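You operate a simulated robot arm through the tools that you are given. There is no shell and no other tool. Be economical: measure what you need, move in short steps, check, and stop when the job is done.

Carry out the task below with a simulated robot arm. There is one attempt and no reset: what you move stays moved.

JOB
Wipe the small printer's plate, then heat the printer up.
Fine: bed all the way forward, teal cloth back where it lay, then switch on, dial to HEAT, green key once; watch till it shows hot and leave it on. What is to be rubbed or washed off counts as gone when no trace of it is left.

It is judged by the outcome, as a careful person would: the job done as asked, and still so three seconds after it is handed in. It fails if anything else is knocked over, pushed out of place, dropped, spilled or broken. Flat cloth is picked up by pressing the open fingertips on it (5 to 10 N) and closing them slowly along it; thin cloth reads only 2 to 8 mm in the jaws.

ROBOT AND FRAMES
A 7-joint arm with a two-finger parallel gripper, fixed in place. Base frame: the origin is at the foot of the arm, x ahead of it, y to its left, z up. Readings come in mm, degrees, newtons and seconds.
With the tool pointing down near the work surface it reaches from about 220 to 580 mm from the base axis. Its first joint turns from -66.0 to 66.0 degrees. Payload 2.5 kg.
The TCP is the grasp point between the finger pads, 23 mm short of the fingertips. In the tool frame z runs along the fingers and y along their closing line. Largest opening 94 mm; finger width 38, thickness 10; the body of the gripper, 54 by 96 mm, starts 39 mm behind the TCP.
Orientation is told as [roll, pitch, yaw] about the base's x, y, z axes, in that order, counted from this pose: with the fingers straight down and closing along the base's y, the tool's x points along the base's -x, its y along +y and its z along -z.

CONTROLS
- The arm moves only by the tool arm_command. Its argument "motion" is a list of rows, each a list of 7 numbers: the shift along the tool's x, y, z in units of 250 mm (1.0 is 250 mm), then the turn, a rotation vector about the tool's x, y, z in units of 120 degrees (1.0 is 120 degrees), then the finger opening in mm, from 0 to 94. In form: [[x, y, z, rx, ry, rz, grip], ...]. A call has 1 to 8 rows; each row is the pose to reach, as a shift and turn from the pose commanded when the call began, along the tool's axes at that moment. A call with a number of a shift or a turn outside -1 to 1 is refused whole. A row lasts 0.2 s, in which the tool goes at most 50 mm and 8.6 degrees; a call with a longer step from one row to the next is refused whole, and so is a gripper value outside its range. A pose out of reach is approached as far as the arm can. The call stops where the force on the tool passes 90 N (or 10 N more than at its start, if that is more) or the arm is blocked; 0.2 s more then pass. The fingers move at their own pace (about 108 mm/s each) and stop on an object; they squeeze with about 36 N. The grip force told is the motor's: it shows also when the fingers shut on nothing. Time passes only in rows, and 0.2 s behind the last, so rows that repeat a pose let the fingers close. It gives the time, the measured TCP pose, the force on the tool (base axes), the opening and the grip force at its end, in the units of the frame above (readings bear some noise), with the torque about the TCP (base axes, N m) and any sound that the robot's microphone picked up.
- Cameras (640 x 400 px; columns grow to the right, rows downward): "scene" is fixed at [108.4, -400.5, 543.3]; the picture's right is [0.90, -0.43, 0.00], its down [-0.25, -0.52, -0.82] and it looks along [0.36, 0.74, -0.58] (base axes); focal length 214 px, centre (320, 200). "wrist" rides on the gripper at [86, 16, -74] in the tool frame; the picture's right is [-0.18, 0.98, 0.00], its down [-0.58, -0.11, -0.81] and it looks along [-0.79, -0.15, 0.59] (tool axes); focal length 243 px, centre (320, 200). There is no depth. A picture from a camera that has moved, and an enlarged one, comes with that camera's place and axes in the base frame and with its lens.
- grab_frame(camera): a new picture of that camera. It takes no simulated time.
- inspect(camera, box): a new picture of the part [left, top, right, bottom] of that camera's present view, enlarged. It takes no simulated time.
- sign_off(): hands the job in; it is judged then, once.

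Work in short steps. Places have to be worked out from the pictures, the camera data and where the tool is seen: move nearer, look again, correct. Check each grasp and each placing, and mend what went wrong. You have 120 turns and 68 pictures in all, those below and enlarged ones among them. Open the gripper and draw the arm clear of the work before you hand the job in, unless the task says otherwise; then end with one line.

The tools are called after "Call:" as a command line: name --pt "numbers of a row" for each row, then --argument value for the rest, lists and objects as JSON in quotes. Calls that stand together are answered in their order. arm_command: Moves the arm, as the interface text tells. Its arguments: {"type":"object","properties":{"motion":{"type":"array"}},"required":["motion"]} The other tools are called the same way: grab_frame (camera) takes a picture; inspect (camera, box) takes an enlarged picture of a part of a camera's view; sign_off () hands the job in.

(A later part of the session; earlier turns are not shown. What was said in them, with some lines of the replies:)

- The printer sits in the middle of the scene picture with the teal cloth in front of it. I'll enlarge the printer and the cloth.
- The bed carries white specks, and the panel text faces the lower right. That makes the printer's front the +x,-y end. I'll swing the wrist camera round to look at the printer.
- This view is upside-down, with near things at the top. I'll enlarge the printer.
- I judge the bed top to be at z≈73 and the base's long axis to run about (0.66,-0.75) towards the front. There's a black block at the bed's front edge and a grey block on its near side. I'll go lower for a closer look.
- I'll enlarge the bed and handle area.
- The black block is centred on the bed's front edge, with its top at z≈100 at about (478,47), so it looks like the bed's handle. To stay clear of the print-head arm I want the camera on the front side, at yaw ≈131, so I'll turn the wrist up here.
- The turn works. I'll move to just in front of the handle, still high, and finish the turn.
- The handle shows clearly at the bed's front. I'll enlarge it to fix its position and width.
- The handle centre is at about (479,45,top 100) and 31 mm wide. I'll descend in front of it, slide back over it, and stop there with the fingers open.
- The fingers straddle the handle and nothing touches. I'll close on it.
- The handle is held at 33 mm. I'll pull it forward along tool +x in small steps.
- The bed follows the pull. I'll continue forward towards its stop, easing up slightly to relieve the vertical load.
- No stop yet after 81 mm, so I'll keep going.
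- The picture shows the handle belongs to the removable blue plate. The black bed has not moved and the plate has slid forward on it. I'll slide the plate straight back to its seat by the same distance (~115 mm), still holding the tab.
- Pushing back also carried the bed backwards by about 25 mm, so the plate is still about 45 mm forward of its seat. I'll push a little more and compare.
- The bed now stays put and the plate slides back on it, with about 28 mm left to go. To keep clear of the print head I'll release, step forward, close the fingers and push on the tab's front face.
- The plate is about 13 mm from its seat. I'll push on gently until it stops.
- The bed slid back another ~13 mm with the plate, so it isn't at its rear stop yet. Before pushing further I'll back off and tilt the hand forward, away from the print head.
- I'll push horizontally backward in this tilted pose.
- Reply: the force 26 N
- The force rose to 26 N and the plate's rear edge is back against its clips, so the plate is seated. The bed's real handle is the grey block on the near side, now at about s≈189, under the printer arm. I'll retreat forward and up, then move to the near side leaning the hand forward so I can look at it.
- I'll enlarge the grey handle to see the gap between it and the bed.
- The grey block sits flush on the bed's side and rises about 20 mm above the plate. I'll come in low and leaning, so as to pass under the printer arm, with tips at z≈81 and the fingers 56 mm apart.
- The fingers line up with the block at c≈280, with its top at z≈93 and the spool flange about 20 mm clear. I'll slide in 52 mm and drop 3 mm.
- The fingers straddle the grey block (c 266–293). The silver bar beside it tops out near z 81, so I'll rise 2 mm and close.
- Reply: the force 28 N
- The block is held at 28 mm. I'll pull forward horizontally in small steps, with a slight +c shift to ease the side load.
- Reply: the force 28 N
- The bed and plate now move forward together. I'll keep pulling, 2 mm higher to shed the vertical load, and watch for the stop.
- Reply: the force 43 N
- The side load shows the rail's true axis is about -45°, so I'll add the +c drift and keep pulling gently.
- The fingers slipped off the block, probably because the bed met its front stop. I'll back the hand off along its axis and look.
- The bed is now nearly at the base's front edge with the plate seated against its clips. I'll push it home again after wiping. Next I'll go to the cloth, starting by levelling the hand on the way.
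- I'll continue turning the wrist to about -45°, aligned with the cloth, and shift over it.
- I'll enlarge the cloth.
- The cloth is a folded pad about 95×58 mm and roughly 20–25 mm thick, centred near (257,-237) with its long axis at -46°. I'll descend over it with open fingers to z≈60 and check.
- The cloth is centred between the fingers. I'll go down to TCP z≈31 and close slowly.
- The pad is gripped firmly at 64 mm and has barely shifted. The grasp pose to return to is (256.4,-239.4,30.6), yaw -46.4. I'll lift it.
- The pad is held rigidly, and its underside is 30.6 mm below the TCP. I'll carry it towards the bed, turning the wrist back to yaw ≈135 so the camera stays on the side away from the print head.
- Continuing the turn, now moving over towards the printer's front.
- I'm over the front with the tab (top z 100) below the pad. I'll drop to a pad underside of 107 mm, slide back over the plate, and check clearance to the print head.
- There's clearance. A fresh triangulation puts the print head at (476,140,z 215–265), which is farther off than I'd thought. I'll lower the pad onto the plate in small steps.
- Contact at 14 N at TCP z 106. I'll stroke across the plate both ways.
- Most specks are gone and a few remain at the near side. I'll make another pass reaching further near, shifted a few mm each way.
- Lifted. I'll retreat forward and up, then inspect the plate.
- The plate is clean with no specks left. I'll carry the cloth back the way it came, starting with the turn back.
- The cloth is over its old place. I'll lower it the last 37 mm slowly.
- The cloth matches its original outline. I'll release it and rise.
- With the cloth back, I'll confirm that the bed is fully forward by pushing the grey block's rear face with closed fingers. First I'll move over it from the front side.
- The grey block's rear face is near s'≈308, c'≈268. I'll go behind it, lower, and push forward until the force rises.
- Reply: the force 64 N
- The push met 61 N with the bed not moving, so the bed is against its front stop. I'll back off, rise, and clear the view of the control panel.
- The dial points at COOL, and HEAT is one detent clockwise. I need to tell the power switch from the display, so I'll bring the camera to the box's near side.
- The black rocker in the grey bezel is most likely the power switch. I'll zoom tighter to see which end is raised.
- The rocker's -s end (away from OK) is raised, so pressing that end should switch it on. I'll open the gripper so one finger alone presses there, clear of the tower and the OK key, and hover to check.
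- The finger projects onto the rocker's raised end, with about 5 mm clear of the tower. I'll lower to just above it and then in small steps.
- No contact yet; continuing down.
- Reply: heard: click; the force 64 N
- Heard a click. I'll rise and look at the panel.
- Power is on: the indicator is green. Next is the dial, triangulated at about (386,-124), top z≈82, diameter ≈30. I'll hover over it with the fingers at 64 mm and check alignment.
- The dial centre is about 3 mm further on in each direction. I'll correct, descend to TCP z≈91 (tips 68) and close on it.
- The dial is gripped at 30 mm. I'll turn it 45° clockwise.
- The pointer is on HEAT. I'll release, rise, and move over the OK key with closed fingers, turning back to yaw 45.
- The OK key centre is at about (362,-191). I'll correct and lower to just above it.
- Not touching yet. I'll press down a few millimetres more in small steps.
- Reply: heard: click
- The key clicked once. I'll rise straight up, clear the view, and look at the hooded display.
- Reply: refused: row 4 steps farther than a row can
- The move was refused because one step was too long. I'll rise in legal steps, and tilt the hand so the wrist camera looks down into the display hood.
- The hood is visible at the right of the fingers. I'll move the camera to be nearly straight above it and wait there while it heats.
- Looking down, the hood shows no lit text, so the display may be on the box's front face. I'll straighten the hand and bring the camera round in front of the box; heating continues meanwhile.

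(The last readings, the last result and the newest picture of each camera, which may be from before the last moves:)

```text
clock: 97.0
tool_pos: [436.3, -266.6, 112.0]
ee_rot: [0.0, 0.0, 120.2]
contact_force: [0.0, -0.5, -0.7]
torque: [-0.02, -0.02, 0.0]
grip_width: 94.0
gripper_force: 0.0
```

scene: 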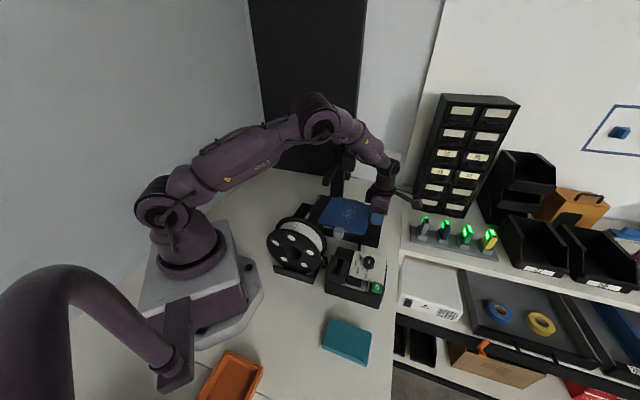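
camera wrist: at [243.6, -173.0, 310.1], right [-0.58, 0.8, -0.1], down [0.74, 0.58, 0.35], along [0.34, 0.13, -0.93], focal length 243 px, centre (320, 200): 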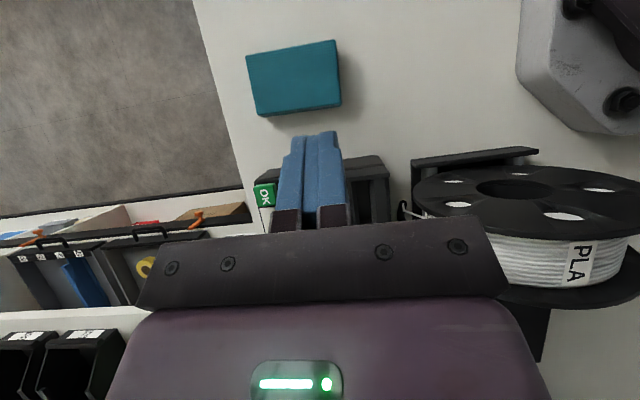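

I'm in front of the box now. I'll hold still for a while so it can heat before I spend a picture.

Call:
arm_command --pt "0 0 0 0 0 0 94" --pt "0 0 0 0 0 0 94" --pt "0 0 0 0 0 0 94" --pt "0 0 0 0 0 0 94" --pt "0 0 0 0 0 0 94" --pt "0 0 0 0 0 0 94" --pt "0 0 0 0 0 0 94" --pt "0 0 0 0 0 0 94"

Call:
arm_command --pt "0 0 0 0 0 0 94" --pt "0 0 0 0 0 0 94" --pt "0 0 0 0 0 0 94" --pt "0 0 0 0 0 0 94" --pt "0 0 0 0 0 0 94" --pt "0 0 0 0 0 0 94" --pt "0 0 0 0 0 0 94" --pt "0 0 0 0 0 0 94"

Call:
arm_command --pt "0 0 0 0 0 0 94" --pt "0 0 0 0 0 0 94" --pt "0 0 0 0 0 0 94" --pt "0 0 0 0 0 0 94" --pt "0 0 0 0 0 0 94" --pt "0 0 0 0 0 0 94" --pt "0 0 0 0 0 0 94" --pt "0 0 0 0 0 0 94"

Call:
arm_command --pt "0 0 0 0 0 0 94" --pt "0 0 0 0 0 0 94" --pt "0 0 0 0 0 0 94" --pt "0 0 0 0 0 0 94" --pt "0 0 0 0 0 0 94" --pt "0 0 0 0 0 0 94" --pt "0 0 0 0 0 0 94" --pt "0 0 0 0 0 0 94"

Call:
arm_command --pt "0 0 0 0 0 0 94" --pt "0 0 0 0 0 0 94" --pt "0 0 0 0 0 0 94" --pt "0 0 0 0 0 0 94" --pt "0 0 0 0 0 0 94" --pt "0 0 0 0 0 0 94" --pt "0 0 0 0 0 0 94" --pt "0 0 0 0 0 0 94"

Call:
arm_command --pt "0 0 0 0 0 0 94" --pt "0 0 0 0 0 0 94" --pt "0 0 0 0 0 0 94" --pt "0 0 0 0 0 0 94" --pt "0 0 0 0 0 0 94" --pt "0 0 0 0 0 0 94" --pt "0 0 0 0 0 0 94" --pt "0 0 0 0 0 0 94"

Call:
arm_command --pt "0 0 0 0 0 0 94" --pt "0 0 0 0 0 0 94" --pt "0 0 0 0 0 0 94" --pt "0 0 0 0 0 0 94" --pt "0 0 0 0 0 0 94" --pt "0 0 0 0 0 0 94" --pt "0 0 0 0 0 0 94" --pt "0 0 0 0 0 0 94"

Call:
arm_command --pt "0 0 0 0 0 0 94" --pt "0 0 0 0 0 0 94" --pt "0 0 0 0 0 0 94" --pt "0 0 0 0 0 0 94" --pt "0 0 0 0 0 0 94" --pt "0 0 0 0 0 0 94" --pt "0 0 0 0 0 0 94" --pt "0 0 0 0 0 0 94"

Call:
grab_frame --camera "wrist"

```text
clock: 98.8
tool_pos: [437.2, -266.3, 112.6]
ee_rot: [0.0, 0.0, 120.1]
contact_force: [0.7, 0.4, -0.1]
torque: [-0.01, 0.0, 0.02]
grip_width: 93.9
gripper_force: 0.0
```

```text
clock: 100.6
tool_pos: [436.5, -266.4, 112.1]
ee_rot: [0.1, 0.0, 120.2]
contact_force: [0.0, -0.4, 0.0]
torque: [0.03, -0.01, 0.02]
grip_width: 93.8
gripper_force: 0.0
```

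```text
clock: 102.4
tool_pos: [436.2, -265.6, 111.9]
ee_rot: [0.1, 0.0, 120.1]
contact_force: [-0.2, -0.2, -0.5]
torque: [0.01, 0.0, 0.04]
grip_width: 94.1
gripper_force: 0.1
```

```text
clock: 104.2
tool_pos: [436.5, -266.3, 112.6]
ee_rot: [0.0, 0.0, 120.2]
contact_force: [-0.5, -0.4, 0.3]
torque: [0.0, 0.0, 0.01]
grip_width: 94.1
gripper_force: 0.0
```

```text
clock: 106.0
tool_pos: [436.7, -266.3, 112.1]
ee_rot: [0.0, 0.0, 120.0]
contact_force: [-0.1, -0.6, 0.3]
torque: [-0.03, -0.03, -0.01]
grip_width: 93.9
gripper_force: 0.0
```

```text
clock: 107.8
tool_pos: [436.5, -266.4, 112.2]
ee_rot: [0.0, 0.0, 120.2]
contact_force: [-0.8, -0.2, -0.5]
torque: [0.0, -0.05, 0.0]
grip_width: 94.0
gripper_force: 0.0
```

```text
clock: 109.6
tool_pos: [436.6, -265.6, 110.7]
ee_rot: [0.0, 0.0, 120.1]
contact_force: [-0.4, -0.1, 0.4]
torque: [0.0, -0.02, -0.01]
grip_width: 94.0
gripper_force: 0.1
```

```text
clock: 111.4
tool_pos: [434.8, -267.8, 111.8]
ee_rot: [0.1, 0.1, 120.1]
contact_force: [-0.3, 0.4, 0.2]
torque: [0.02, 0.03, 0.02]
grip_width: 93.9
gripper_force: 0.0
```

```text
1 pictures are left
camera wrist: at [465.2, -349.6, 185.8], right [-0.94, -0.33, 0.0], down [-0.2, 0.56, 0.81], along [-0.27, 0.76, -0.59], focal length 243 px, centre (320, 200)
```

wrist: 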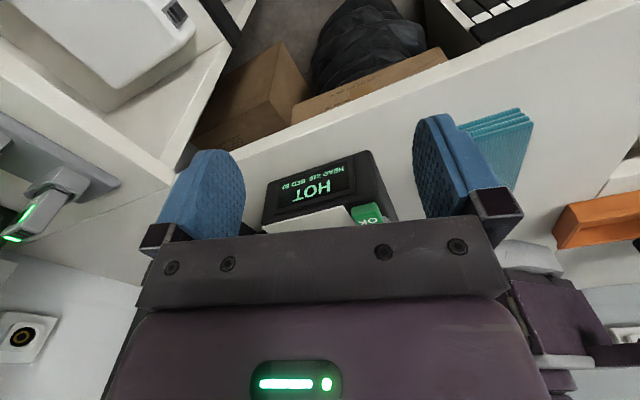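

The front display reads HOT. The gripper is open, so I'll rise clear and take a last look at the scene.

Call:
arm_command --pt "0 0 -0.15 0 0 0 94" --pt "0 0 -0.33 0 0 0 94" --pt "0 0 -0.5 0 0 0 94" --pt "0 0 -0.68 0 0 0 94"

Call:
inspect --camera "scene" --box '[220, 160, 460, 400]'

```text
clock: 112.4
tool_pos: [442.2, -267.3, 284.8]
ee_rot: [0.0, 0.0, 120.1]
contact_force: [0.0, -0.1, 0.4]
torque: [0.0, 0.02, 0.03]
grip_width: 93.9
gripper_force: 0.1
```

```text
1.67 times, centred on (340, 280) of scene
camera zoom: at [108.4, -400.5, 543.3], right [0.9, -0.43, 0.0], down [-0.25, -0.52, -0.82], along [0.36, 0.74, -0.58], focal length 358 px, centre (287, 67)
```

zoom: 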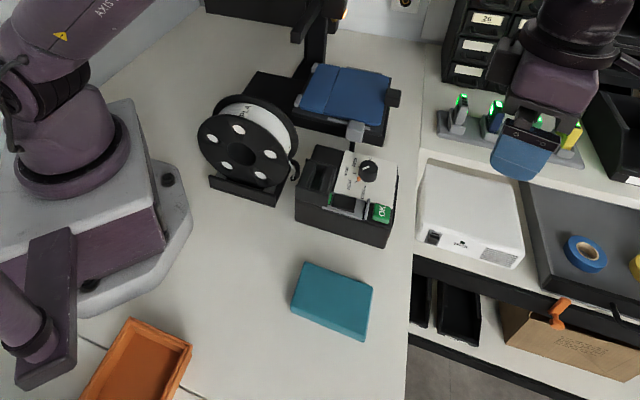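

The plate is clean, the bed is forward, the cloth is back, the dial is on HEAT, the power is on and the display shows HOT. The arm is clear, so I'm handing in.

Call:
sign_off

```text
The job is handed in.
```

The small printer's plate is wiped clean, the bed is against its front stop, the teal cloth is back where it lay, and the printer is on at HEAT with its display reading HOT; early on I pulled the removable plate partway off the bed by mistake and pushed it back against its clips before wiping.
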